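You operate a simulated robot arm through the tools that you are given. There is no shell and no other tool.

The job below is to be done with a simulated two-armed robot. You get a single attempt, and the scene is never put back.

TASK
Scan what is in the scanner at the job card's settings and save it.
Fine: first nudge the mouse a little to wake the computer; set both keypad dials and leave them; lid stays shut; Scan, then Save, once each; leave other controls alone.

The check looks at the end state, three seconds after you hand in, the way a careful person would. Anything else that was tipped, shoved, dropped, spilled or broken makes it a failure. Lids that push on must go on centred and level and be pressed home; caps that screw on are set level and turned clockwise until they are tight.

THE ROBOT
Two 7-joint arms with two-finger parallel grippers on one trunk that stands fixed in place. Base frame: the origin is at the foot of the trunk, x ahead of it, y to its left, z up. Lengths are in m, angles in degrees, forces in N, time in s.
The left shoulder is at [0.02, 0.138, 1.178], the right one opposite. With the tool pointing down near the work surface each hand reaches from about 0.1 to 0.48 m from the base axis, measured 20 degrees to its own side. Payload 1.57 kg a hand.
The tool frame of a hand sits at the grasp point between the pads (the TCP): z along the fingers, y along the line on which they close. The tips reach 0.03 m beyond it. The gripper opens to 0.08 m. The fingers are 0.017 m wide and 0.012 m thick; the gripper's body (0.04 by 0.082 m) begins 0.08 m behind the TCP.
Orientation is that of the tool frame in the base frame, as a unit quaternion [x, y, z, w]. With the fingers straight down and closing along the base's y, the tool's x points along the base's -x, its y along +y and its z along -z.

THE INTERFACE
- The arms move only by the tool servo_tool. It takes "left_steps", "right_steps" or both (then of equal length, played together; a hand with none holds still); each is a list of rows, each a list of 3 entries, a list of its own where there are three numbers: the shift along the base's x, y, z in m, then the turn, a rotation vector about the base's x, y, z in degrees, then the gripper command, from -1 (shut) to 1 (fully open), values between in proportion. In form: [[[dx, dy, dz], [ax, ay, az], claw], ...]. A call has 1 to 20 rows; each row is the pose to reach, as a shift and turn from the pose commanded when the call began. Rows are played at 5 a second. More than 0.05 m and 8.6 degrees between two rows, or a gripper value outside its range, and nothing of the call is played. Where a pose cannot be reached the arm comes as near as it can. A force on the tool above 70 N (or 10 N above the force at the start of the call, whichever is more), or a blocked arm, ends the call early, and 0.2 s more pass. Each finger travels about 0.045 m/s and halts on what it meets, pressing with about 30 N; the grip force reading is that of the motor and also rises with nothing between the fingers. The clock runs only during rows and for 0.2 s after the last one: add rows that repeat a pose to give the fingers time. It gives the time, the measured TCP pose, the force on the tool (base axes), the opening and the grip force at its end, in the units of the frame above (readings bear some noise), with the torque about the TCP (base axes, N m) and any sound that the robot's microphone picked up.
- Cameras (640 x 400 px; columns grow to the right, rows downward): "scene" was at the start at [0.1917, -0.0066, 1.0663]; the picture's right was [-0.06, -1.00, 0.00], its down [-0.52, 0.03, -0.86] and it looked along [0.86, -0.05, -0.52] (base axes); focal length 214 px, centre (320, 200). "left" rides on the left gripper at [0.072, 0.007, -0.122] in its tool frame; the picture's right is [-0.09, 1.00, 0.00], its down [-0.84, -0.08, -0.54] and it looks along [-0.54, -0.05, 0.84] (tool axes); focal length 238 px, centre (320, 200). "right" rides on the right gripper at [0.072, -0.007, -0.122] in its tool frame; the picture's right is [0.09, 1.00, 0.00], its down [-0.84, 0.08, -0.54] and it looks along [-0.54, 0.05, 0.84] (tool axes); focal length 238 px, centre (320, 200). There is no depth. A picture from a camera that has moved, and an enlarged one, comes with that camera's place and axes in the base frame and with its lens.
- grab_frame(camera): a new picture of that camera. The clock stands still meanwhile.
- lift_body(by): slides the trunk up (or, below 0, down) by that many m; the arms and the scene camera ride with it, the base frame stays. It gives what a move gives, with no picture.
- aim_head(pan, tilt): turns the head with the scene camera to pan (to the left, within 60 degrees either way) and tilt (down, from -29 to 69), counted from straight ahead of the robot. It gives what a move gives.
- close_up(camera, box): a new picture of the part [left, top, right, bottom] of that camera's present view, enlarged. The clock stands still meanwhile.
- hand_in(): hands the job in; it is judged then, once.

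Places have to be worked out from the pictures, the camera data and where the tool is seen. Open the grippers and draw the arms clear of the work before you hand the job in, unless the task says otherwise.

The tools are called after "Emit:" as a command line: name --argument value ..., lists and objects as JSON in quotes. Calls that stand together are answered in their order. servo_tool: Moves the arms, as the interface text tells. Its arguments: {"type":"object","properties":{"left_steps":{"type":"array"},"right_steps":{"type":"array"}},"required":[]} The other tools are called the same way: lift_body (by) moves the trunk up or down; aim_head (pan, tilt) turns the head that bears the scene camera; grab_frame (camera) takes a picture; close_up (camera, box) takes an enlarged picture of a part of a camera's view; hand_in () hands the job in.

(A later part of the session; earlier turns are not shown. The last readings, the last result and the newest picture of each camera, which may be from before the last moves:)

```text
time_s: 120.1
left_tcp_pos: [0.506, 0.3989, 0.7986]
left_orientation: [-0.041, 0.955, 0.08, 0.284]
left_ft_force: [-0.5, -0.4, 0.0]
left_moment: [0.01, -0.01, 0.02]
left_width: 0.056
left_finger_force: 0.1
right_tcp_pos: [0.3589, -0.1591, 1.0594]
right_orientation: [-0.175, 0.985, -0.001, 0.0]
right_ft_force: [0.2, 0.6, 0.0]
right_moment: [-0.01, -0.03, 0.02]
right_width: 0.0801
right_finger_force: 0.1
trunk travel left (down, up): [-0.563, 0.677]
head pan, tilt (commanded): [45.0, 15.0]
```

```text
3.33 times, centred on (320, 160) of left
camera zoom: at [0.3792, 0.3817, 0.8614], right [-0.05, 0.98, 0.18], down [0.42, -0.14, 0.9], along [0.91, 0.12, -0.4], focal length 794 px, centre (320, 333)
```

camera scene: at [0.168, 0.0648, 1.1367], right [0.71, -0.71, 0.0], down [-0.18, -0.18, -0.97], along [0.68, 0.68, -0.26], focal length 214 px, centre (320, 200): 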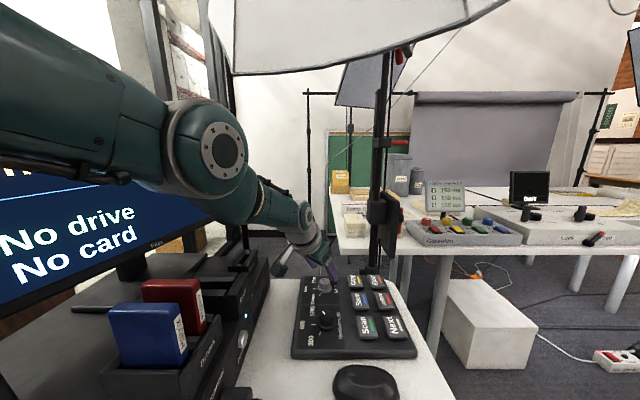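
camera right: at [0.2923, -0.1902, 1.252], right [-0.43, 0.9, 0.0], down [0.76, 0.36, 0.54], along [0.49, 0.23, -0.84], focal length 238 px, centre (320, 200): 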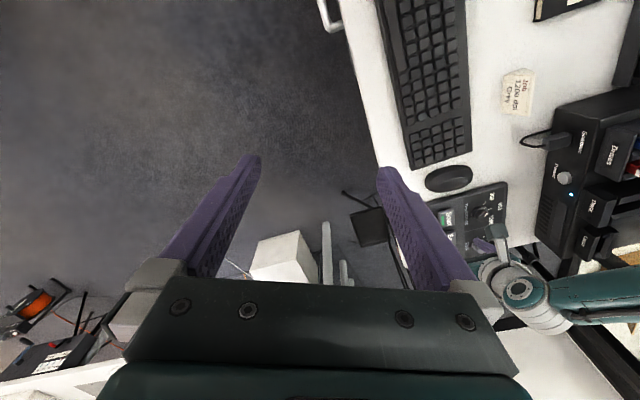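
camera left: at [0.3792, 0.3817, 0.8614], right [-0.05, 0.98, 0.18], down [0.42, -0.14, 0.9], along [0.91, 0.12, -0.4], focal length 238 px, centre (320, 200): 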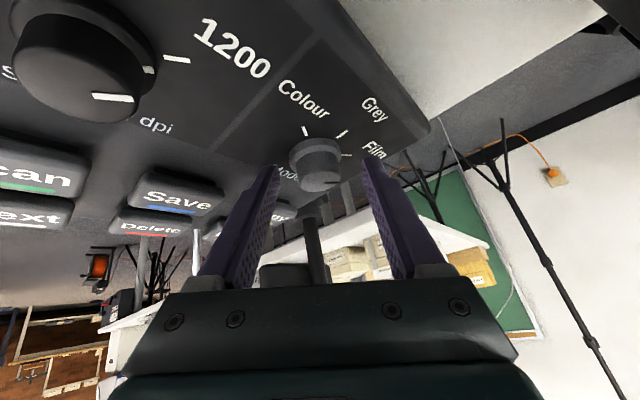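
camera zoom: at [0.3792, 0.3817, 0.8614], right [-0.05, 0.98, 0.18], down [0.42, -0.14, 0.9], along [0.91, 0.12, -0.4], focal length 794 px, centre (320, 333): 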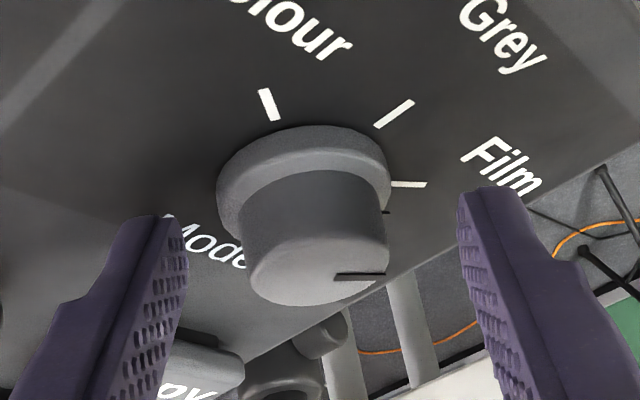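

The knob is centred between the fingers. I close the gripper and check the grip.

Emit:
servo_tool --left_steps '[[[0, 0, 0], [0, 0, 0], 0.0], [[0, 0, 0], [0, 0, 0], -0.6], [[0, 0, 0], [0, 0, 0], -1], [[0, 0, 0], [0, 0, 0], -1]]'

Emit:
close_up --camera "left" --box '[230, 100, 410, 220]'

```text
time_s: 121.1
left_tcp_pos: [0.5076, 0.3966, 0.7997]
left_orientation: [-0.042, 0.955, 0.079, 0.284]
left_ft_force: [-1.3, -8.3, 6.0]
left_moment: [-0.21, 0.15, -0.09]
left_width: 0.0332
left_finger_force: 36.4
right_tcp_pos: [0.3597, -0.1614, 1.0592]
right_orientation: [-0.174, 0.985, -0.002, -0.001]
right_ft_force: [-0.9, -0.4, -0.7]
right_moment: [-0.02, -0.02, 0.02]
right_width: 0.08
right_finger_force: 0.0
trunk travel left (down, up): [-0.563, 0.677]
head pan, tilt (commanded): [45.0, 15.0]
```

```text
3.33 times, centred on (320, 160) of left
camera zoom: at [0.3795, 0.3796, 0.861], right [-0.05, 0.98, 0.18], down [0.42, -0.14, 0.9], along [0.91, 0.12, -0.4], focal length 794 px, centre (320, 333)
```

zoom: 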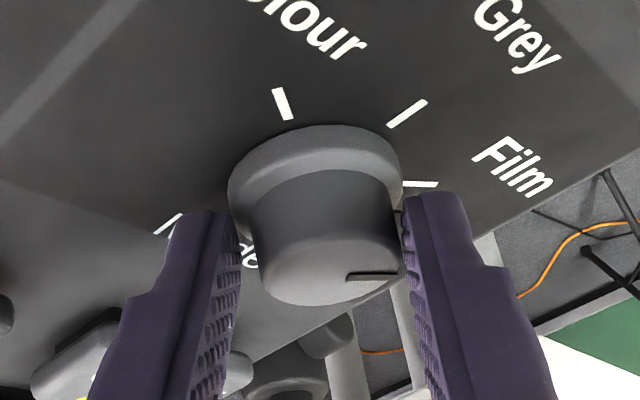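

Gripped (33 mm), with the hand pulled about 2 mm toward −y, so the true centre is there. I now turn 44° about the axis between vertical and tool axis, counter-clockwise, taking up that 2 mm offset.

Emit:
servo_tool --left_steps '[[[0.0006, -0.0024, 0], [-1.2, -0.6, 3.8], -1], [[0.001, -0.0029, 0], [-2.4, -1.3, 7.5], -1], [[0.0013, -0.0033, 0], [-3.6, -1.9, 11.3], -1], [[0.0015, -0.0037, 0], [-4.8, -2.6, 15.0], -1], [[0.0016, -0.0042, 0], [-6.0, -3.2, 18.8], -1], [[0.0018, -0.0046, 0], [-7.2, -3.8, 22.6], -1], [[0.0021, -0.0049, 0], [-8.5, -4.5, 26.3], -1], [[0.0023, -0.0053, 0], [-9.7, -5.1, 30.1], -1], [[0.0026, -0.0057, 0], [-10.9, -5.8, 33.8], -1], [[0.0029, -0.006, 0], [-12.1, -6.4, 37.6], -1], [[0.0032, -0.0063, 0], [-13.3, -7.0, 41.4], -1], [[0.0032, -0.0063, 0], [-13.3, -7.0, 41.4], -1]]'

Emit:
close_up --camera "left" --box '[230, 100, 410, 220]'

Emit:
grab_frame --camera "scene"

```text
time_s: 123.7
left_tcp_pos: [0.5066, 0.3931, 0.8013]
left_orientation: [-0.413, 0.862, 0.064, 0.287]
left_ft_force: [10.9, 5.2, -13.2]
left_moment: [0.07, 0.06, -0.03]
left_width: 0.0318
left_finger_force: 40.4
left hand out of reach, approached as far as the arm can: row 10, 11, 12
right_tcp_pos: [0.3589, -0.1579, 1.0594]
right_orientation: [-0.174, 0.985, -0.001, 0.0]
right_ft_force: [0.4, -0.2, 0.6]
right_moment: [0.02, 0.04, 0.01]
right_width: 0.0801
right_finger_force: 0.1
trunk travel left (down, up): [-0.563, 0.677]
head pan, tilt (commanded): [45.0, 15.0]
```

```text
3.33 times, centred on (320, 160) of left
camera zoom: at [0.4115, 0.3059, 0.862], right [-0.7, 0.71, -0.08], down [0.23, 0.33, 0.92], along [0.68, 0.62, -0.39], focal length 794 px, centre (320, 333)
```

zoom: 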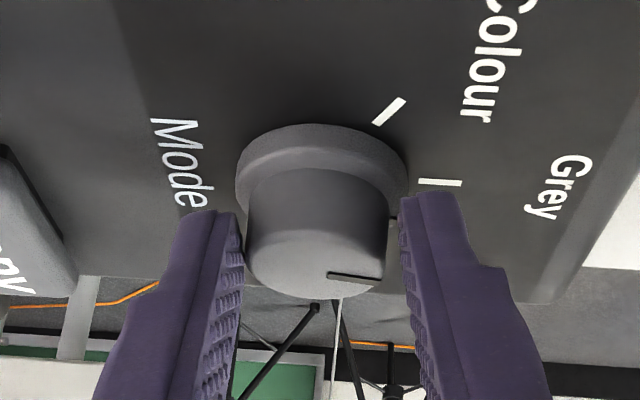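

```text
taken
camera scene: at [0.1689, 0.0649, 1.1017], right [0.71, -0.71, 0.0], down [-0.18, -0.18, -0.97], along [0.68, 0.68, -0.26], focal length 214 px, centre (320, 200)
```

scene: 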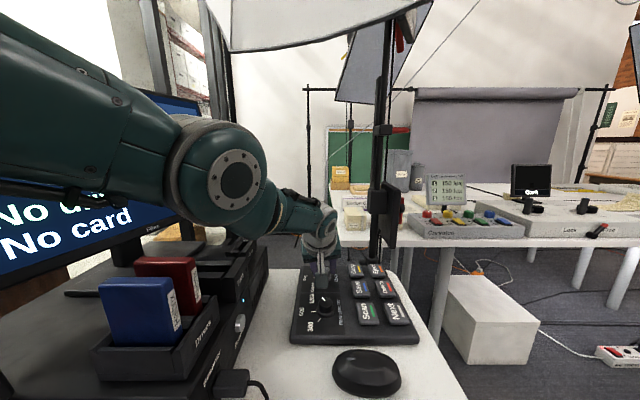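

The pointer is now close to parallel with the Grey tick. I open the gripper and look again.

Emit:
servo_tool --left_steps '[[[0, 0, 0], [0, 0, 0], 0.0], [[0, 0, 0], [0, 0, 0], 0.4], [[0, 0, 0], [0, 0, 0], 0.4], [[0, 0, 0], [0, 0, 0], 0.4]]'

Emit:
close_up --camera "left" --box '[230, 100, 410, 220]'

```text
time_s: 124.7
left_tcp_pos: [0.5063, 0.3928, 0.8018]
left_orientation: [-0.412, 0.863, 0.064, 0.286]
left_ft_force: [-0.4, -0.1, 0.2]
left_moment: [0.0, 0.02, 0.02]
left_width: 0.0558
left_finger_force: 0.0
right_tcp_pos: [0.3579, -0.1596, 1.0588]
right_orientation: [-0.174, 0.985, -0.001, 0.0]
right_ft_force: [0.5, 0.1, 0.3]
right_moment: [0.0, 0.01, 0.0]
right_width: 0.0799
right_finger_force: 0.1
trunk travel left (down, up): [-0.563, 0.677]
head pan, tilt (commanded): [45.0, 15.0]
```

```text
3.33 times, centred on (320, 160) of left
camera zoom: at [0.4105, 0.3062, 0.862], right [-0.7, 0.71, -0.07], down [0.23, 0.33, 0.92], along [0.68, 0.62, -0.39], focal length 794 px, centre (320, 333)
```

zoom: 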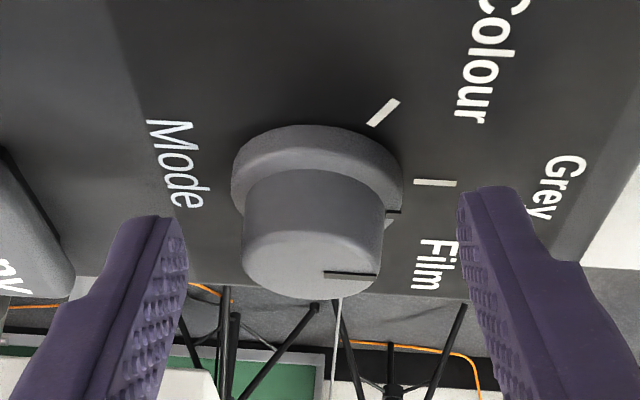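

On release the pointer snapped parallel to the Grey tick. I raise the trunk 7 cm to lift the open fingers clear, then verify both dials.

Emit:
lift_body --by 0.07

Emit:
grab_frame --camera "left"

Emit:
close_up --camera "left" --box '[240, 30, 420, 150]'

Emit:
aim_head --pan 45 --tilt 35

Emit:
close_up --camera "scene" --box '[270, 110, 430, 230]'

```text
time_s: 125.8
left_tcp_pos: [0.5061, 0.394, 0.8713]
left_orientation: [-0.412, 0.863, 0.065, 0.286]
left_ft_force: [-0.2, -1.0, -0.7]
left_moment: [-0.01, 0.02, -0.03]
left_width: 0.0561
left_finger_force: 0.0
right_tcp_pos: [0.3592, -0.1601, 1.13]
right_orientation: [-0.174, 0.985, -0.001, -0.001]
right_ft_force: [-1.0, 0.5, -0.3]
right_moment: [0.01, -0.02, -0.01]
right_width: 0.0801
right_finger_force: 0.0
trunk travel left (down, up): [-0.633, 0.607]
head pan, tilt (commanded): [45.0, 15.0]
```

```text
taken
camera left: at [0.4104, 0.3062, 0.9319], right [-0.7, 0.71, -0.07], down [0.23, 0.33, 0.92], along [0.68, 0.62, -0.39], focal length 238 px, centre (320, 200)
```

left: 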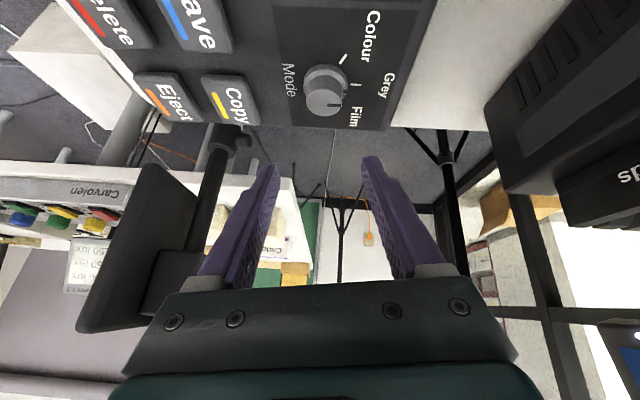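

```text
3.33 times, centred on (330, 90) of left
camera zoom: at [0.4104, 0.3062, 0.9319], right [-0.7, 0.71, -0.07], down [0.23, 0.33, 0.92], along [0.68, 0.62, -0.39], focal length 794 px, centre (287, 567)
```

zoom: 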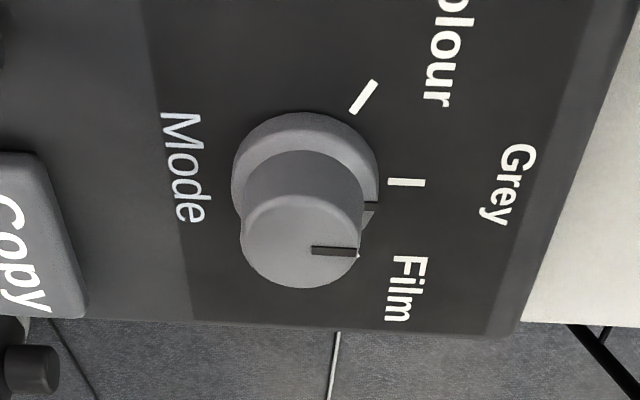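

```text
time_s: 126.6
left_tcp_pos: [0.5059, 0.3932, 0.8712]
left_orientation: [-0.412, 0.863, 0.064, 0.287]
left_ft_force: [0.3, 0.5, 0.1]
left_moment: [0.0, -0.01, -0.03]
left_width: 0.0559
left_finger_force: 0.1
right_tcp_pos: [0.3579, -0.1602, 1.1302]
right_orientation: [-0.174, 0.985, -0.001, 0.0]
right_ft_force: [-0.5, -0.4, 0.0]
right_moment: [0.02, 0.0, -0.02]
right_width: 0.0799
right_finger_force: 0.1
trunk travel left (down, up): [-0.633, 0.607]
head pan, tilt (commanded): [45.0, 35.0]
```

```text
3.33 times, centred on (350, 170) of scene
camera zoom: at [0.1641, 0.061, 1.1397], right [0.71, -0.71, 0.0], down [-0.41, -0.41, -0.82], along [0.58, 0.58, -0.57], focal length 715 px, centre (220, 300)
```

zoom: 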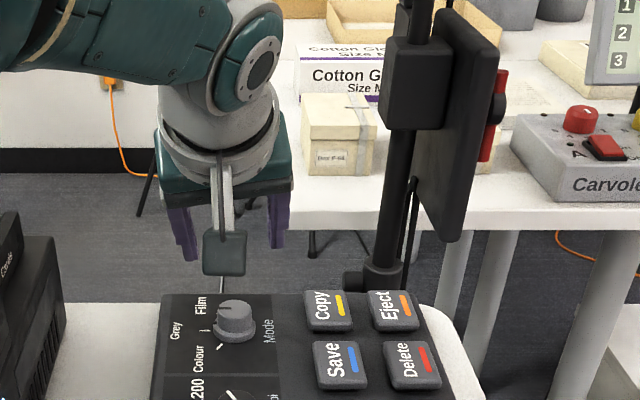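

Mode points to Grey and Resolution to 1200. Next is the Scan button at about [0.486, 0.250]: I raise the trunk 5 cm, close the fingers, and move the hand to above it with 25° tilt.

Emit:
lift_body --by 0.05

Emit:
servo_tool --left_steps '[[[-0.004, -0.024, -0.008], [0.2, 1.8, -4.9], 0.0], [[-0.008, -0.048, -0.018], [0.4, 3.7, -9.8], -1], [[-0.012, -0.072, -0.03], [0.6, 5.5, -14.7], -1], [[-0.016, -0.097, -0.044], [0.8, 7.4, -19.5], -1], [[-0.02, -0.121, -0.058], [1.0, 9.2, -24.4], -1], [[-0.0247, -0.1454, -0.073], [1.2, 11.1, -29.3], -1], [[-0.0247, -0.1454, -0.073], [1.2, 11.1, -29.3], -1]]'

Emit:
grab_frame --camera "left"

Emit:
grab_frame --camera "scene"

```text
time_s: 127.5
left_tcp_pos: [0.5065, 0.3929, 0.9219]
left_orientation: [-0.413, 0.862, 0.064, 0.287]
left_ft_force: [1.0, -0.1, 0.4]
left_moment: [0.02, -0.01, -0.01]
left_width: 0.0561
left_finger_force: 0.0
right_tcp_pos: [0.3584, -0.1597, 1.1793]
right_orientation: [-0.174, 0.985, -0.001, -0.001]
right_ft_force: [0.4, 0.4, 0.0]
right_moment: [-0.02, -0.02, -0.01]
right_width: 0.0799
right_finger_force: 0.0
trunk travel left (down, up): [-0.683, 0.557]
head pan, tilt (commanded): [45.0, 35.0]
```

```text
time_s: 129.1
left_tcp_pos: [0.4799, 0.2471, 0.8473]
left_orientation: [-0.17, 0.961, 0.038, 0.215]
left_ft_force: [0.5, -0.4, 0.1]
left_moment: [0.01, 0.0, -0.03]
left_width: 0.0001
left_finger_force: 21.6
left hand out of reach, approached as far as the arm can: row 1, 2, 3, 4
right_tcp_pos: [0.3569, -0.1593, 1.18]
right_orientation: [-0.174, 0.985, -0.001, -0.001]
right_ft_force: [-0.4, -0.1, -0.1]
right_moment: [0.03, -0.01, 0.02]
right_width: 0.0799
right_finger_force: 0.1
trunk travel left (down, up): [-0.683, 0.557]
head pan, tilt (commanded): [45.0, 35.0]
```

```text
taken
camera left: at [0.3664, 0.213, 0.9276], right [-0.26, 0.96, 0.04], down [0.52, 0.11, 0.85], along [0.81, 0.24, -0.53], focal length 238 px, centre (320, 200)
```

left: 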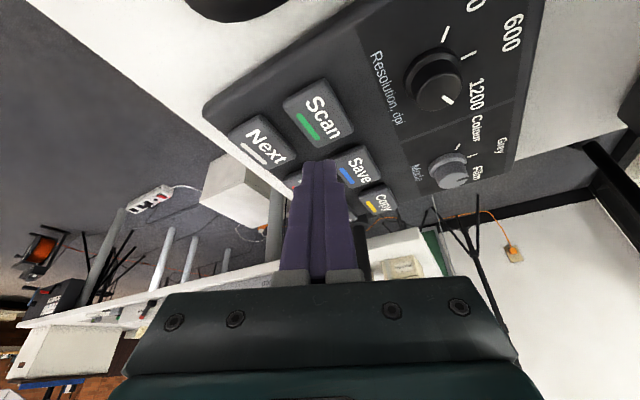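

```text
taken
camera scene: at [0.1641, 0.0609, 1.1897], right [0.71, -0.71, 0.0], down [-0.41, -0.41, -0.82], along [0.58, 0.58, -0.57], focal length 214 px, centre (320, 200)
```

scene: 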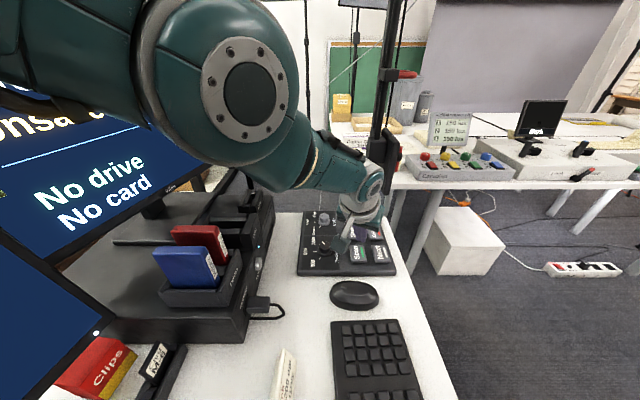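

The closed fingertips are above the Scan button (contact edge ≈[0.4846, 0.249], 4.5 cm above). I lower the trunk 4 cm and check.

Emit:
lift_body --by -0.038

Emit:
grab_frame --camera "left"

Emit:
close_up --camera "scene" --box '[280, 150, 440, 270]'

```text
time_s: 129.9
left_tcp_pos: [0.4791, 0.2465, 0.8092]
left_orientation: [-0.169, 0.961, 0.037, 0.214]
left_ft_force: [-0.3, -0.2, 0.2]
left_moment: [0.02, 0.0, 0.01]
left_width: 0.0
left_finger_force: 20.9
right_tcp_pos: [0.3593, -0.1603, 1.1419]
right_orientation: [-0.175, 0.985, -0.001, 0.0]
right_ft_force: [0.1, -0.1, 0.7]
right_moment: [0.01, -0.06, 0.02]
right_width: 0.0801
right_finger_force: 0.1
trunk travel left (down, up): [-0.645, 0.595]
head pan, tilt (commanded): [45.0, 35.0]
```

```text
taken
camera left: at [0.3668, 0.2132, 0.8899], right [-0.26, 0.96, 0.04], down [0.52, 0.11, 0.85], along [0.81, 0.24, -0.53], focal length 238 px, centre (320, 200)
```

left: 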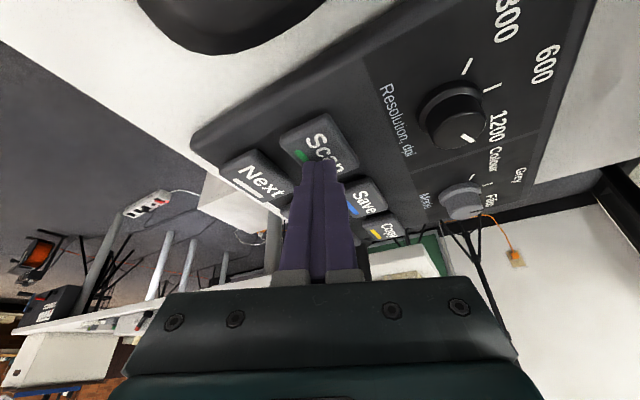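

```text
3.33 times, centred on (360, 210) of scene
camera zoom: at [0.1642, 0.061, 1.1516], right [0.71, -0.71, 0.0], down [-0.41, -0.41, -0.82], along [0.58, 0.58, -0.57], focal length 715 px, centre (187, 167)
```

zoom: 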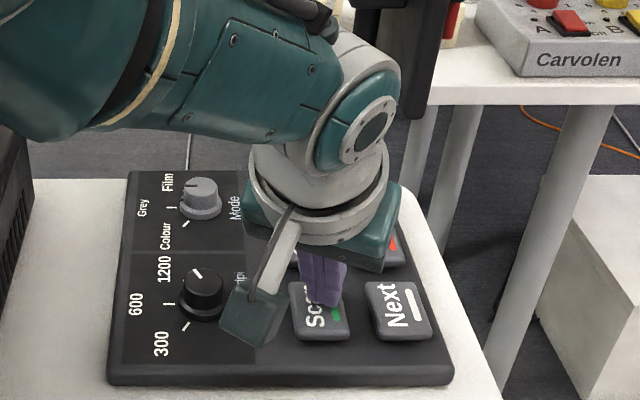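

The tip is about 8 mm above the Scan button, near its centre. I lower by trunk in small steps, watching the force.

Emit:
lift_body --by -0.005

```text
time_s: 130.5
left_tcp_pos: [0.4799, 0.2469, 0.8051]
left_orientation: [-0.169, 0.961, 0.036, 0.214]
left_ft_force: [-1.2, -0.4, 3.3]
left_moment: [-0.01, 0.08, 0.01]
left_width: 0.0
left_finger_force: 21.7
right_tcp_pos: [0.3592, -0.1598, 1.1361]
right_orientation: [-0.175, 0.985, -0.001, 0.0]
right_ft_force: [-0.6, 0.5, -0.6]
right_moment: [0.0, 0.0, -0.01]
right_width: 0.0798
right_finger_force: 0.0
trunk travel left (down, up): [-0.64, 0.6]
head pan, tilt (commanded): [45.0, 35.0]
heard: click
```

A click was heard with only 3 N — Scan has been pressed. I raise straight up and look at the screens.

Emit:
lift_body --by 0.045

Emit:
aim_head --pan 60 --tilt 20

Emit:
grab_frame --camera "scene"

Emit:
grab_frame --camera "left"

```text
time_s: 131.4
left_tcp_pos: [0.4794, 0.2473, 0.8495]
left_orientation: [-0.17, 0.961, 0.037, 0.214]
left_ft_force: [0.8, -0.2, 0.1]
left_moment: [0.01, -0.02, 0.0]
left_width: 0.0
left_finger_force: 20.9
right_tcp_pos: [0.3594, -0.1601, 1.1814]
right_orientation: [-0.174, 0.985, -0.001, -0.001]
right_ft_force: [0.1, 0.8, 0.1]
right_moment: [0.02, 0.01, 0.02]
right_width: 0.0799
right_finger_force: 0.0
trunk travel left (down, up): [-0.685, 0.555]
head pan, tilt (commanded): [45.0, 35.0]
```

```text
time_s: 132.1
left_tcp_pos: [0.4797, 0.2475, 0.8501]
left_orientation: [-0.169, 0.961, 0.037, 0.214]
left_ft_force: [-1.2, -0.4, 1.0]
left_moment: [0.01, -0.02, 0.01]
left_width: 0.0
left_finger_force: 21.8
right_tcp_pos: [0.3578, -0.1597, 1.1826]
right_orientation: [-0.174, 0.985, -0.001, -0.001]
right_ft_force: [-0.6, 0.6, 0.3]
right_moment: [0.0, 0.02, 0.01]
right_width: 0.0799
right_finger_force: 0.1
trunk travel left (down, up): [-0.685, 0.555]
head pan, tilt (commanded): [60.0, 20.0]
```

```text
taken
camera scene: at [0.1485, 0.0793, 1.2154], right [0.87, -0.5, 0.0], down [-0.17, -0.3, -0.94], along [0.47, 0.81, -0.34], focal length 214 px, centre (320, 200)
```

scene: 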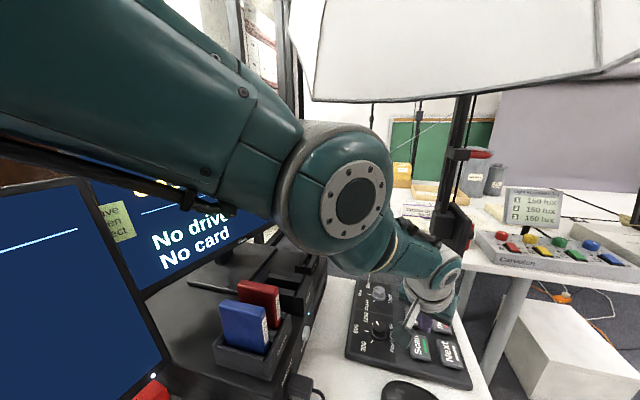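

```text
taken
camera left: at [0.3666, 0.2132, 0.9298], right [-0.26, 0.96, 0.04], down [0.52, 0.11, 0.85], along [0.81, 0.24, -0.53], focal length 238 px, centre (320, 200)
```

left: 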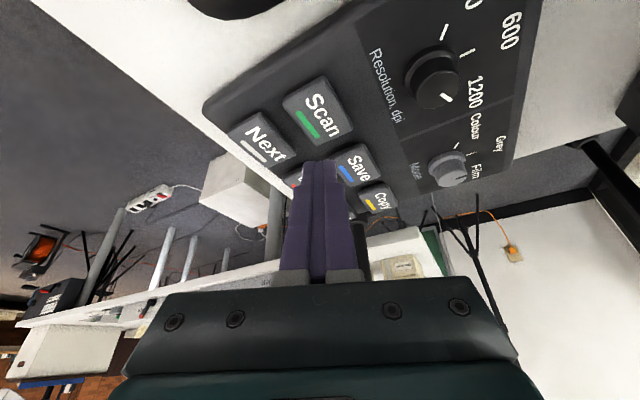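

I check what the two monitors show now by tilting the head differently.

Emit:
aim_head --pan 60 --tilt 45

Emit:
grab_frame --camera "scene"

Emit:
aim_head --pan 60 --tilt 0

Emit:
grab_frame --camera "scene"

```text
time_s: 133.0
left_tcp_pos: [0.4795, 0.2472, 0.8489]
left_orientation: [-0.169, 0.961, 0.037, 0.215]
left_ft_force: [-1.1, -0.1, 0.7]
left_moment: [-0.01, -0.03, -0.01]
left_width: 0.0
left_finger_force: 21.7
right_tcp_pos: [0.3584, -0.1594, 1.181]
right_orientation: [-0.174, 0.985, -0.001, 0.001]
right_ft_force: [-0.4, 0.8, 0.4]
right_moment: [0.01, -0.01, 0.01]
right_width: 0.0801
right_finger_force: 0.0
trunk travel left (down, up): [-0.685, 0.555]
head pan, tilt (commanded): [60.0, 45.0]
```

```text
taken
camera scene: at [0.1425, 0.0692, 1.1769], right [0.87, -0.5, 0.0], down [-0.35, -0.61, -0.71], along [0.35, 0.61, -0.71], focal length 214 px, centre (320, 200)
```

scene: 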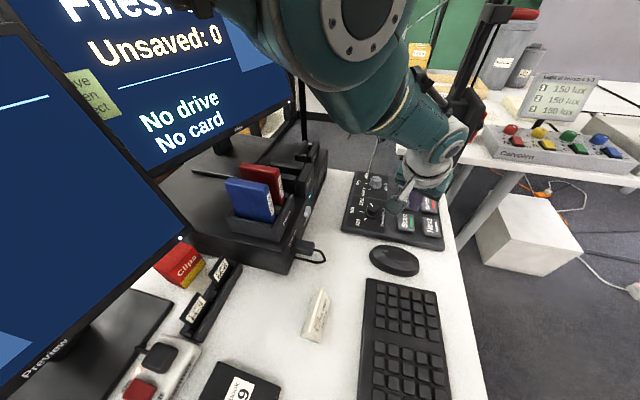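

```text
time_s: 134.1
left_tcp_pos: [0.4802, 0.2469, 0.8505]
left_orientation: [-0.17, 0.961, 0.036, 0.214]
left_ft_force: [-0.1, 0.2, 0.5]
left_moment: [-0.01, 0.01, 0.01]
left_width: 0.0
left_finger_force: 21.2
right_tcp_pos: [0.3587, -0.1592, 1.1817]
right_orientation: [-0.174, 0.985, -0.001, 0.0]
right_ft_force: [-1.0, 0.1, 0.0]
right_moment: [0.02, -0.04, 0.01]
right_width: 0.0795
right_finger_force: 0.1
trunk travel left (down, up): [-0.685, 0.555]
head pan, tilt (commanded): [60.0, 0.0]
```

```text
taken
camera scene: at [0.1469, 0.0767, 1.2477], right [0.87, -0.5, 0.0], down [0.0, 0.0, -1.0], along [0.5, 0.87, 0.0], focal length 214 px, centre (320, 200)
```

scene: 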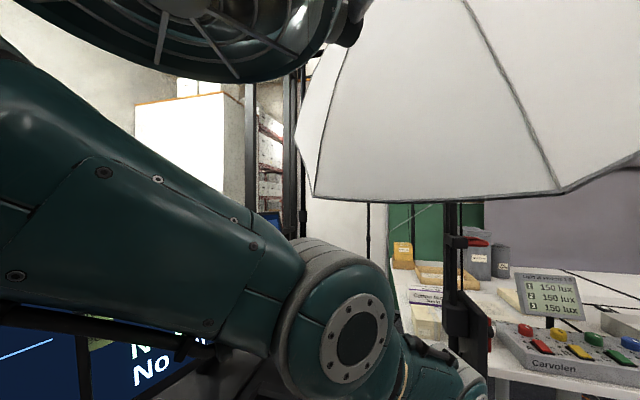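

The Files screen still says "Unsaved: 0"; the scan may take time. I wait three seconds holding still and look again.

Emit:
servo_tool --left_steps '[[[0, 0, 0], [0, 0, 0], -1], [[0, 0, 0], [0, 0, 0], -1], [[0, 0, 0], [0, 0, 0], -1], [[0, 0, 0], [0, 0, 0], -1], [[0, 0, 0], [0, 0, 0], -1], [[0, 0, 0], [0, 0, 0], -1], [[0, 0, 0], [0, 0, 0], -1], [[0, 0, 0], [0, 0, 0], -1], [[0, 0, 0], [0, 0, 0], -1], [[0, 0, 0], [0, 0, 0], -1], [[0, 0, 0], [0, 0, 0], -1], [[0, 0, 0], [0, 0, 0], -1], [[0, 0, 0], [0, 0, 0], -1], [[0, 0, 0], [0, 0, 0], -1], [[0, 0, 0], [0, 0, 0], -1]]'

Emit:
aim_head --pan 60 --tilt 40

Emit:
grab_frame --camera "scene"

Emit:
close_up --camera "scene" --box '[0, 0, 300, 200]'

```text
time_s: 137.3
left_tcp_pos: [0.4795, 0.248, 0.8501]
left_orientation: [-0.169, 0.961, 0.037, 0.214]
left_ft_force: [-0.6, -0.6, -0.1]
left_moment: [0.0, 0.01, 0.01]
left_width: 0.0001
left_finger_force: 21.6
right_tcp_pos: [0.3592, -0.1605, 1.1814]
right_orientation: [-0.175, 0.985, -0.001, 0.0]
right_ft_force: [0.6, 0.1, -0.1]
right_moment: [0.03, -0.02, 0.01]
right_width: 0.0799
right_finger_force: 0.1
trunk travel left (down, up): [-0.685, 0.555]
head pan, tilt (commanded): [60.0, 0.0]
```

```text
time_s: 138.4
left_tcp_pos: [0.4793, 0.2479, 0.8501]
left_orientation: [-0.169, 0.961, 0.037, 0.214]
left_ft_force: [0.2, -0.2, -0.2]
left_moment: [0.02, 0.01, -0.03]
left_width: 0.0001
left_finger_force: 21.4
right_tcp_pos: [0.3583, -0.1587, 1.1821]
right_orientation: [-0.175, 0.985, 0.0, 0.0]
right_ft_force: [0.6, -0.4, 0.7]
right_moment: [0.0, 0.0, 0.01]
right_width: 0.0801
right_finger_force: 0.1
trunk travel left (down, up): [-0.685, 0.555]
head pan, tilt (commanded): [60.0, 40.0]
```

```text
taken
camera scene: at [0.1444, 0.0724, 1.1842], right [0.87, -0.5, 0.0], down [-0.32, -0.56, -0.77], along [0.38, 0.66, -0.64], focal length 214 px, centre (320, 200)
```

scene: 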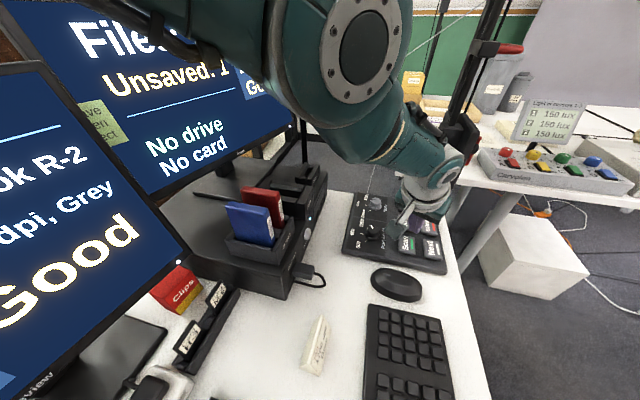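

```text
2.00 times, centred on (150, 100) of scene
camera zoom: at [0.1444, 0.0724, 1.1842], right [0.87, -0.5, 0.0], down [-0.32, -0.56, -0.77], along [0.38, 0.66, -0.64], focal length 429 px, centre (660, 400)
```

zoom: 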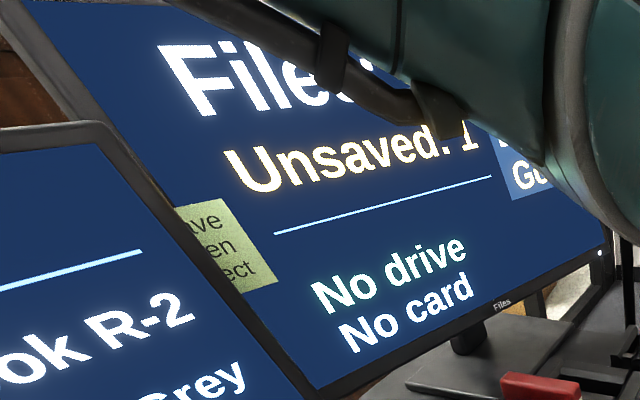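

Now the screens read "Unsaved: 1" and "…ok R-2, … dpi, Grey, Good": the scan worked. Next is Save at about [0.5375, 0.302]: I move the hand halfway up along the reach sphere, then lower the trunk, then continue.

Emit:
servo_tool --left_steps '[[[0.008, 0.008, 0.017], [0, 0, 0], -1], [[0.017, 0.017, 0.034], [0, 0, 0], -1], [[0.0265, 0.0265, 0.051], [0, 0, 0], -1], [[0.0265, 0.0265, 0.051], [0, 0, 0], -1]]'

Emit:
lift_body --by -0.05

Emit:
grab_frame --camera "scene"

```text
time_s: 139.4
left_tcp_pos: [0.5074, 0.275, 0.9015]
left_orientation: [-0.169, 0.961, 0.037, 0.213]
left_ft_force: [-0.3, -0.2, 0.4]
left_moment: [0.02, -0.01, -0.01]
left_width: 0.0
left_finger_force: 21.0
right_tcp_pos: [0.3582, -0.1606, 1.1816]
right_orientation: [-0.174, 0.985, 0.0, 0.001]
right_ft_force: [-0.6, 0.1, -0.2]
right_moment: [-0.03, -0.02, 0.0]
right_width: 0.0802
right_finger_force: 0.1
trunk travel left (down, up): [-0.685, 0.555]
head pan, tilt (commanded): [60.0, 40.0]
```

```text
time_s: 140.3
left_tcp_pos: [0.5078, 0.2754, 0.8511]
left_orientation: [-0.169, 0.961, 0.037, 0.214]
left_ft_force: [0.4, -0.1, -0.4]
left_moment: [0.0, 0.0, 0.0]
left_width: 0.0002
left_finger_force: 21.6
right_tcp_pos: [0.3586, -0.1596, 1.1314]
right_orientation: [-0.175, 0.985, -0.001, 0.001]
right_ft_force: [-0.6, -0.1, 0.6]
right_moment: [0.0, -0.01, 0.01]
right_width: 0.0799
right_finger_force: 0.0
trunk travel left (down, up): [-0.635, 0.605]
head pan, tilt (commanded): [60.0, 40.0]
```

```text
taken
camera scene: at [0.1444, 0.0723, 1.1341], right [0.87, -0.5, 0.0], down [-0.32, -0.56, -0.77], along [0.38, 0.66, -0.64], focal length 214 px, centre (320, 200)
```

scene: 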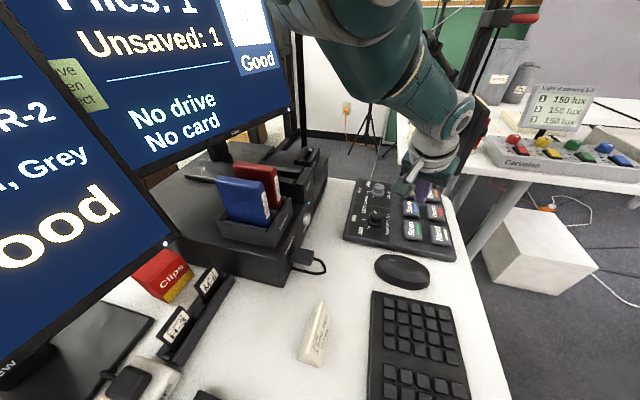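

The move followed exactly; screens read "Files: 1, Unsaved: 1, Good". I continue along the sphere to above Save.

Emit:
servo_tool --left_steps '[[[0.007, 0.007, 0.019], [0, 0, 0], -1], [[0.013, 0.013, 0.038], [0, 0, 0], -1], [[0.019, 0.019, 0.057], [0, 0, 0], -1], [[0.025, 0.025, 0.075], [0, 0, 0], -1], [[0.025, 0.025, 0.075], [0, 0, 0], -1]]'

Emit:
grab_frame --camera "left"

Emit:
grab_frame --camera "scene"

```text
time_s: 141.5
left_tcp_pos: [0.5356, 0.3018, 0.9248]
left_orientation: [-0.171, 0.961, 0.038, 0.214]
left_ft_force: [-0.3, 0.2, 0.7]
left_moment: [-0.02, -0.01, -0.01]
left_width: 0.0003
left_finger_force: 21.0
right_tcp_pos: [0.359, -0.1597, 1.1316]
right_orientation: [-0.175, 0.985, -0.001, 0.001]
right_ft_force: [1.0, 0.4, 0.5]
right_moment: [-0.01, 0.01, 0.03]
right_width: 0.08
right_finger_force: 0.1
trunk travel left (down, up): [-0.635, 0.605]
head pan, tilt (commanded): [60.0, 40.0]
```

```text
taken
camera left: at [0.4226, 0.2677, 1.0054], right [-0.26, 0.96, 0.04], down [0.52, 0.11, 0.84], along [0.81, 0.24, -0.53], focal length 238 px, centre (320, 200)
```

left: 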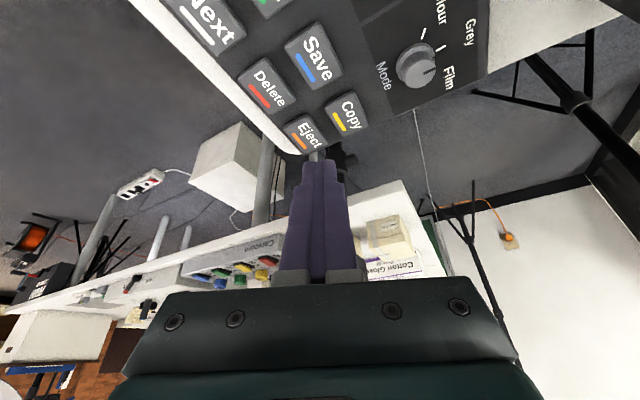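

```text
taken
camera scene: at [0.1444, 0.0723, 1.1341], right [0.87, -0.5, 0.0], down [-0.32, -0.56, -0.77], along [0.38, 0.66, -0.64], focal length 214 px, centre (320, 200)
```

scene: 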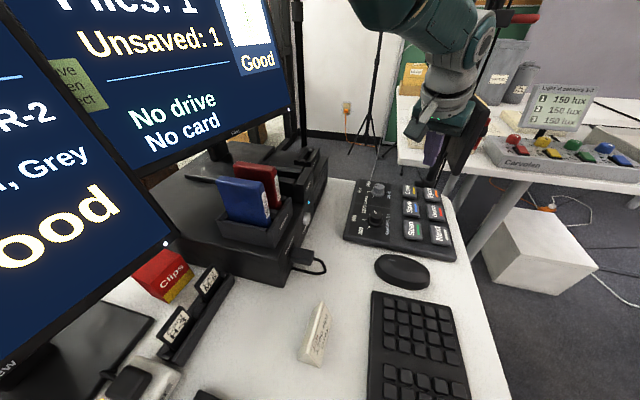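

The contact edge will land about 2 mm from Save's centre [0.538, 0.303]. I lower the trunk 8 cm, check, then the rest in small steps.

Emit:
lift_body --by -0.085

Emit:
grab_frame --camera "left"

Emit:
close_up --camera "scene" --box '[310, 80, 490, 200]'

```text
time_s: 142.7
left_tcp_pos: [0.5351, 0.3015, 0.8396]
left_orientation: [-0.17, 0.961, 0.038, 0.213]
left_ft_force: [0.3, -0.6, 0.4]
left_moment: [-0.01, 0.0, 0.0]
left_width: 0.0
left_finger_force: 21.3
right_tcp_pos: [0.3584, -0.1608, 1.0457]
right_orientation: [-0.174, 0.985, 0.0, 0.0]
right_ft_force: [-0.1, -0.4, -1.0]
right_moment: [0.02, -0.02, 0.01]
right_width: 0.0802
right_finger_force: 0.1
trunk travel left (down, up): [-0.55, 0.69]
head pan, tilt (commanded): [60.0, 40.0]
```

```text
taken
camera left: at [0.4227, 0.2675, 0.9202], right [-0.26, 0.96, 0.04], down [0.52, 0.11, 0.84], along [0.81, 0.24, -0.53], focal length 238 px, centre (320, 200)
```

left: 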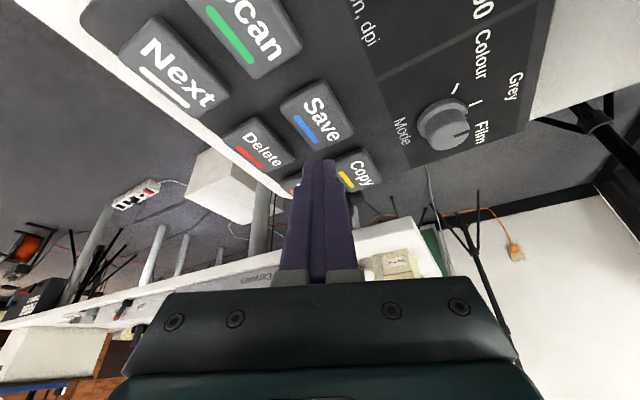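

```text
3.33 times, centred on (400, 140) of scene
camera zoom: at [0.1445, 0.0723, 1.0491], right [0.87, -0.5, 0.0], down [-0.32, -0.56, -0.77], along [0.38, 0.66, -0.64], focal length 715 px, centre (53, 400)
```

zoom: 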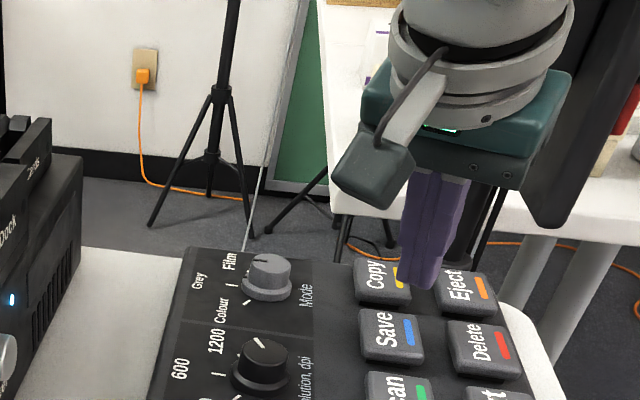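

The geometry matches that of the Scan press. I lower to about 8 mm above the button.

Emit:
lift_body --by -0.0285

Emit:
grab_frame --camera "left"

Emit:
close_up --camera "scene" --box '[310, 80, 490, 200]'

```text
time_s: 143.5
left_tcp_pos: [0.5351, 0.3016, 0.8113]
left_orientation: [-0.169, 0.961, 0.037, 0.214]
left_ft_force: [0.3, 0.4, 0.5]
left_moment: [0.0, 0.02, 0.01]
left_width: 0.0
left_finger_force: 21.4
right_tcp_pos: [0.3578, -0.1606, 1.0194]
right_orientation: [-0.175, 0.985, -0.001, 0.0]
right_ft_force: [0.4, 1.0, -0.4]
right_moment: [-0.02, 0.02, -0.01]
right_width: 0.0797
right_finger_force: 0.1
trunk travel left (down, up): [-0.521, 0.719]
head pan, tilt (commanded): [60.0, 40.0]
```

```text
taken
camera left: at [0.4227, 0.2676, 0.8916], right [-0.26, 0.96, 0.04], down [0.52, 0.11, 0.84], along [0.81, 0.24, -0.53], focal length 238 px, centre (320, 200)
```

left: 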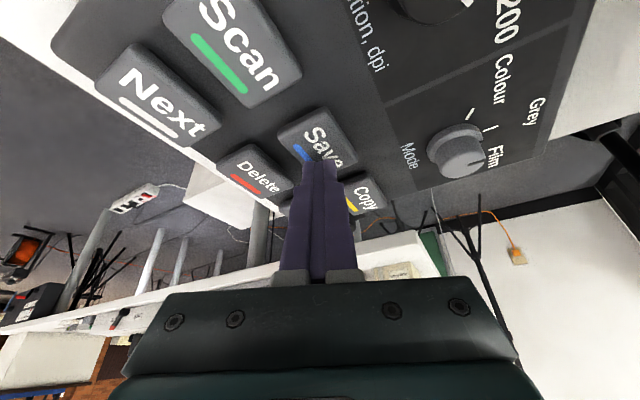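

```text
3.33 times, centred on (400, 140) of scene
camera zoom: at [0.1445, 0.0723, 1.0206], right [0.87, -0.5, 0.0], down [-0.32, -0.56, -0.77], along [0.38, 0.66, -0.64], focal length 715 px, centre (53, 400)
```

zoom: 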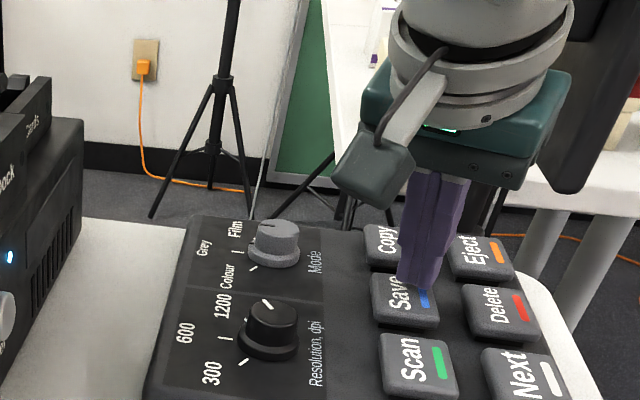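

The tip is right over the Save button, a few millimetres up. I lower in small steps.

Emit:
lift_body --by -0.004

```text
time_s: 144.0
left_tcp_pos: [0.5357, 0.3002, 0.8093]
left_orientation: [-0.169, 0.962, 0.038, 0.213]
left_ft_force: [-0.9, -0.2, 2.1]
left_moment: [0.0, -0.01, 0.05]
left_width: 0.0
left_finger_force: 21.7
right_tcp_pos: [0.3584, -0.1587, 1.0138]
right_orientation: [-0.174, 0.985, -0.001, -0.001]
right_ft_force: [0.1, 0.2, 1.1]
right_moment: [0.01, -0.01, -0.01]
right_width: 0.0799
right_finger_force: 0.0
trunk travel left (down, up): [-0.517, 0.723]
head pan, tilt (commanded): [60.0, 40.0]
```

Contact felt (2 N) but no click yet. I go 2 mm lower.

Emit:
lift_body --by -0.002

```text
time_s: 144.5
left_tcp_pos: [0.5343, 0.3013, 0.8066]
left_orientation: [-0.169, 0.962, 0.037, 0.213]
left_ft_force: [-1.9, -0.1, 3.2]
left_moment: [0.02, 0.03, -0.03]
left_width: 0.0
left_finger_force: 21.6
right_tcp_pos: [0.3587, -0.1605, 1.0115]
right_orientation: [-0.174, 0.985, 0.0, 0.0]
right_ft_force: [0.8, -1.2, 0.2]
right_moment: [0.03, -0.03, 0.03]
right_width: 0.0799
right_finger_force: 0.1
trunk travel left (down, up): [-0.515, 0.725]
head pan, tilt (commanded): [60.0, 40.0]
heard: click
```

Click heard at 3 N — Save is pressed. I raise straight up and check the screens.

Emit:
lift_body --by 0.06

Emit:
grab_frame --camera "scene"

```text
time_s: 145.5
left_tcp_pos: [0.5351, 0.3011, 0.866]
left_orientation: [-0.17, 0.961, 0.039, 0.213]
left_ft_force: [-0.4, -0.9, -0.6]
left_moment: [0.0, 0.01, 0.02]
left_width: 0.0001
left_finger_force: 21.4
right_tcp_pos: [0.3587, -0.1587, 1.0721]
right_orientation: [-0.175, 0.985, 0.0, -0.001]
right_ft_force: [-0.4, -0.6, 0.1]
right_moment: [0.01, 0.02, 0.02]
right_width: 0.0803
right_finger_force: 0.1
trunk travel left (down, up): [-0.575, 0.665]
head pan, tilt (commanded): [60.0, 40.0]
```

```text
taken
camera scene: at [0.1443, 0.0723, 1.0746], right [0.87, -0.5, 0.0], down [-0.32, -0.56, -0.77], along [0.38, 0.66, -0.64], focal length 214 px, centre (320, 200)
```

scene: 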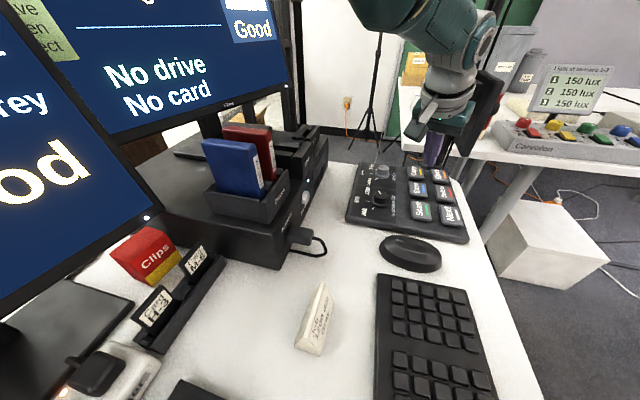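

I tilt the head up a bit to read the Files screen and full Preview.

Emit:
aim_head --pan 60 --tilt 18

Emit:
grab_frame --camera "scene"

Emit:
close_up --camera "scene" --box '[0, 0, 320, 240]'

```text
time_s: 146.4
left_tcp_pos: [0.5357, 0.3023, 0.8652]
left_orientation: [-0.169, 0.961, 0.037, 0.214]
left_ft_force: [-0.1, 0.6, 0.0]
left_moment: [-0.02, 0.02, 0.0]
left_width: 0.0001
left_finger_force: 21.4
right_tcp_pos: [0.3591, -0.1596, 1.0711]
right_orientation: [-0.175, 0.985, 0.0, 0.001]
right_ft_force: [-0.8, 0.0, 0.1]
right_moment: [-0.02, -0.01, -0.02]
right_width: 0.0798
right_finger_force: 0.1
trunk travel left (down, up): [-0.575, 0.665]
head pan, tilt (commanded): [60.0, 18.0]
```

```text
taken
camera scene: at [0.1485, 0.0795, 1.1092], right [0.87, -0.5, 0.0], down [-0.15, -0.27, -0.95], along [0.48, 0.82, -0.31], focal length 214 px, centre (320, 200)
```

scene: 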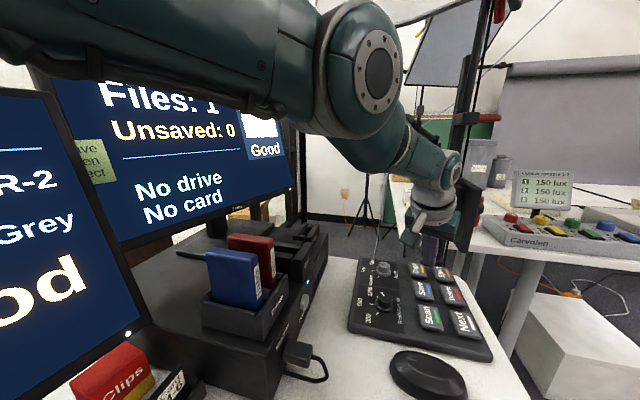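

```text
1.67 times, centred on (160, 120) of scene
camera zoom: at [0.1485, 0.0795, 1.1092], right [0.87, -0.5, 0.0], down [-0.15, -0.27, -0.95], along [0.48, 0.82, -0.31], focal length 358 px, centre (587, 333)
```

zoom: 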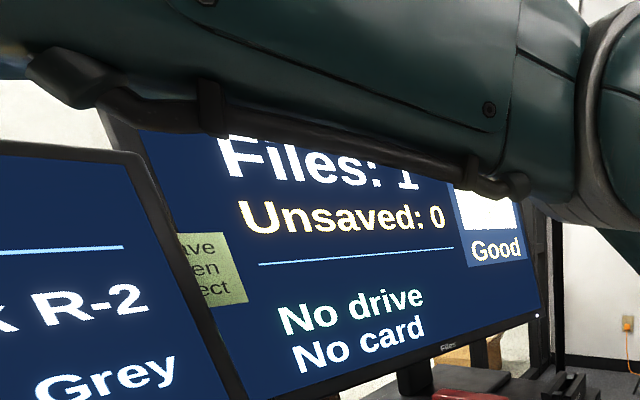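

"Files: 1, Unsaved: 0" — saved. Now I withdraw: raise the trunk 8 cm, then sweep the left hand to the right, out past the desk's front edge, and open the gripper.

Emit:
lift_body --by 0.08

Emit:
servo_tool --left_steps '[[[0.0, -0.025, -0.01], [0, 0, 0], -1], [[-0.001, -0.05, -0.022], [0, 0, 0], -1], [[-0.003, -0.075, -0.034], [0, 0, 0], -1], [[-0.005, -0.1, -0.046], [0, 0, 0], -1], [[-0.007, -0.13, -0.048], [0, 0, 0], -0.5], [[-0.009, -0.16, -0.048], [0, 0, 0], 0.2], [[-0.011, -0.19, -0.048], [0, 0, 0], 0.8], [[-0.013, -0.22, -0.048], [0, 0, 0], 1], [[-0.015, -0.241, -0.048], [0, 0, 0], 1], [[-0.015, -0.241, -0.048], [0, 0, 0], 1]]'

Emit:
aim_head --pan 45 --tilt 35

Emit:
grab_frame --camera "scene"

Emit:
grab_frame --camera "left"

```text
time_s: 147.6
left_tcp_pos: [0.5359, 0.3019, 0.9449]
left_orientation: [-0.17, 0.961, 0.038, 0.213]
left_ft_force: [-0.3, -0.7, -0.1]
left_moment: [-0.05, -0.01, 0.01]
left_width: 0.0
left_finger_force: 20.9
right_tcp_pos: [0.3585, -0.1602, 1.152]
right_orientation: [-0.175, 0.985, -0.001, 0.0]
right_ft_force: [0.0, 0.3, -0.5]
right_moment: [-0.04, -0.02, -0.04]
right_width: 0.0798
right_finger_force: 0.0
trunk travel left (down, up): [-0.655, 0.585]
head pan, tilt (commanded): [60.0, 18.0]
```

```text
time_s: 149.8
left_tcp_pos: [0.4959, 0.0674, 0.9059]
left_orientation: [-0.169, 0.962, 0.038, 0.213]
left_ft_force: [-0.3, -0.7, -0.6]
left_moment: [0.0, 0.01, 0.01]
left_width: 0.0798
left_finger_force: 0.0
left hand out of reach, approached as far as the arm can: row 4, 5, 6, 7, 8, 9, 10
right_tcp_pos: [0.3577, -0.1589, 1.1516]
right_orientation: [-0.175, 0.985, -0.001, -0.002]
right_ft_force: [0.1, -0.1, 1.0]
right_moment: [-0.03, 0.0, 0.04]
right_width: 0.0801
right_finger_force: 0.0
trunk travel left (down, up): [-0.655, 0.585]
head pan, tilt (commanded): [60.0, 18.0]
```

```text
time_s: 150.6
left_tcp_pos: [0.4962, 0.0665, 0.906]
left_orientation: [-0.17, 0.961, 0.038, 0.213]
left_ft_force: [0.9, 0.0, 0.0]
left_moment: [0.0, 0.02, 0.0]
left_width: 0.0801
left_finger_force: 0.1
right_tcp_pos: [0.3581, -0.1591, 1.1531]
right_orientation: [-0.175, 0.985, -0.001, 0.0]
right_ft_force: [-0.3, 0.0, -0.2]
right_moment: [0.01, 0.0, 0.01]
right_width: 0.0796
right_finger_force: 0.1
trunk travel left (down, up): [-0.655, 0.585]
head pan, tilt (commanded): [45.0, 35.0]
```

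```text
taken
camera scene: at [0.1641, 0.061, 1.1622], right [0.71, -0.71, 0.0], down [-0.4, -0.41, -0.82], along [0.58, 0.58, -0.57], focal length 214 px, centre (320, 200)
```

scene: 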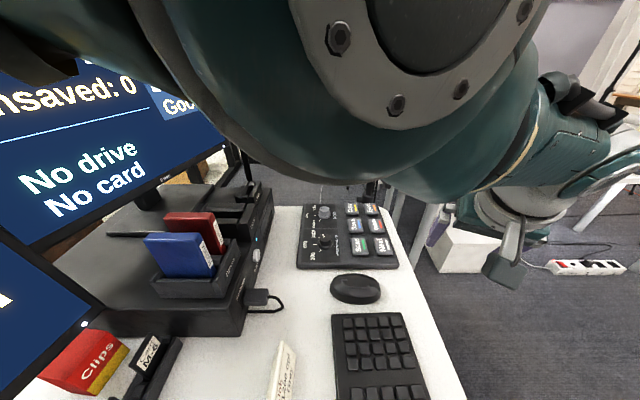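

```text
taken
camera left: at [0.3833, 0.0338, 0.9866], right [-0.26, 0.96, 0.04], down [0.52, 0.11, 0.84], along [0.81, 0.24, -0.53], focal length 238 px, centre (320, 200)
```

left: 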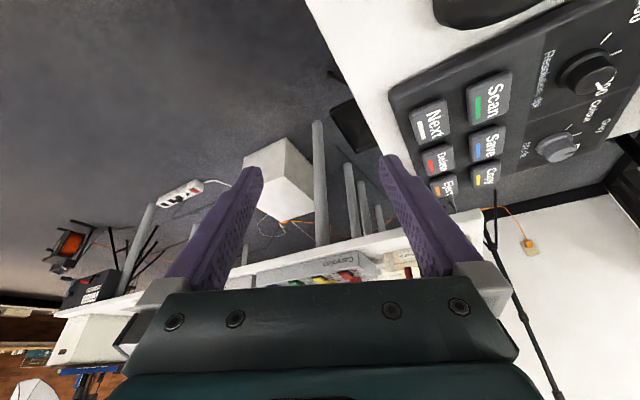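

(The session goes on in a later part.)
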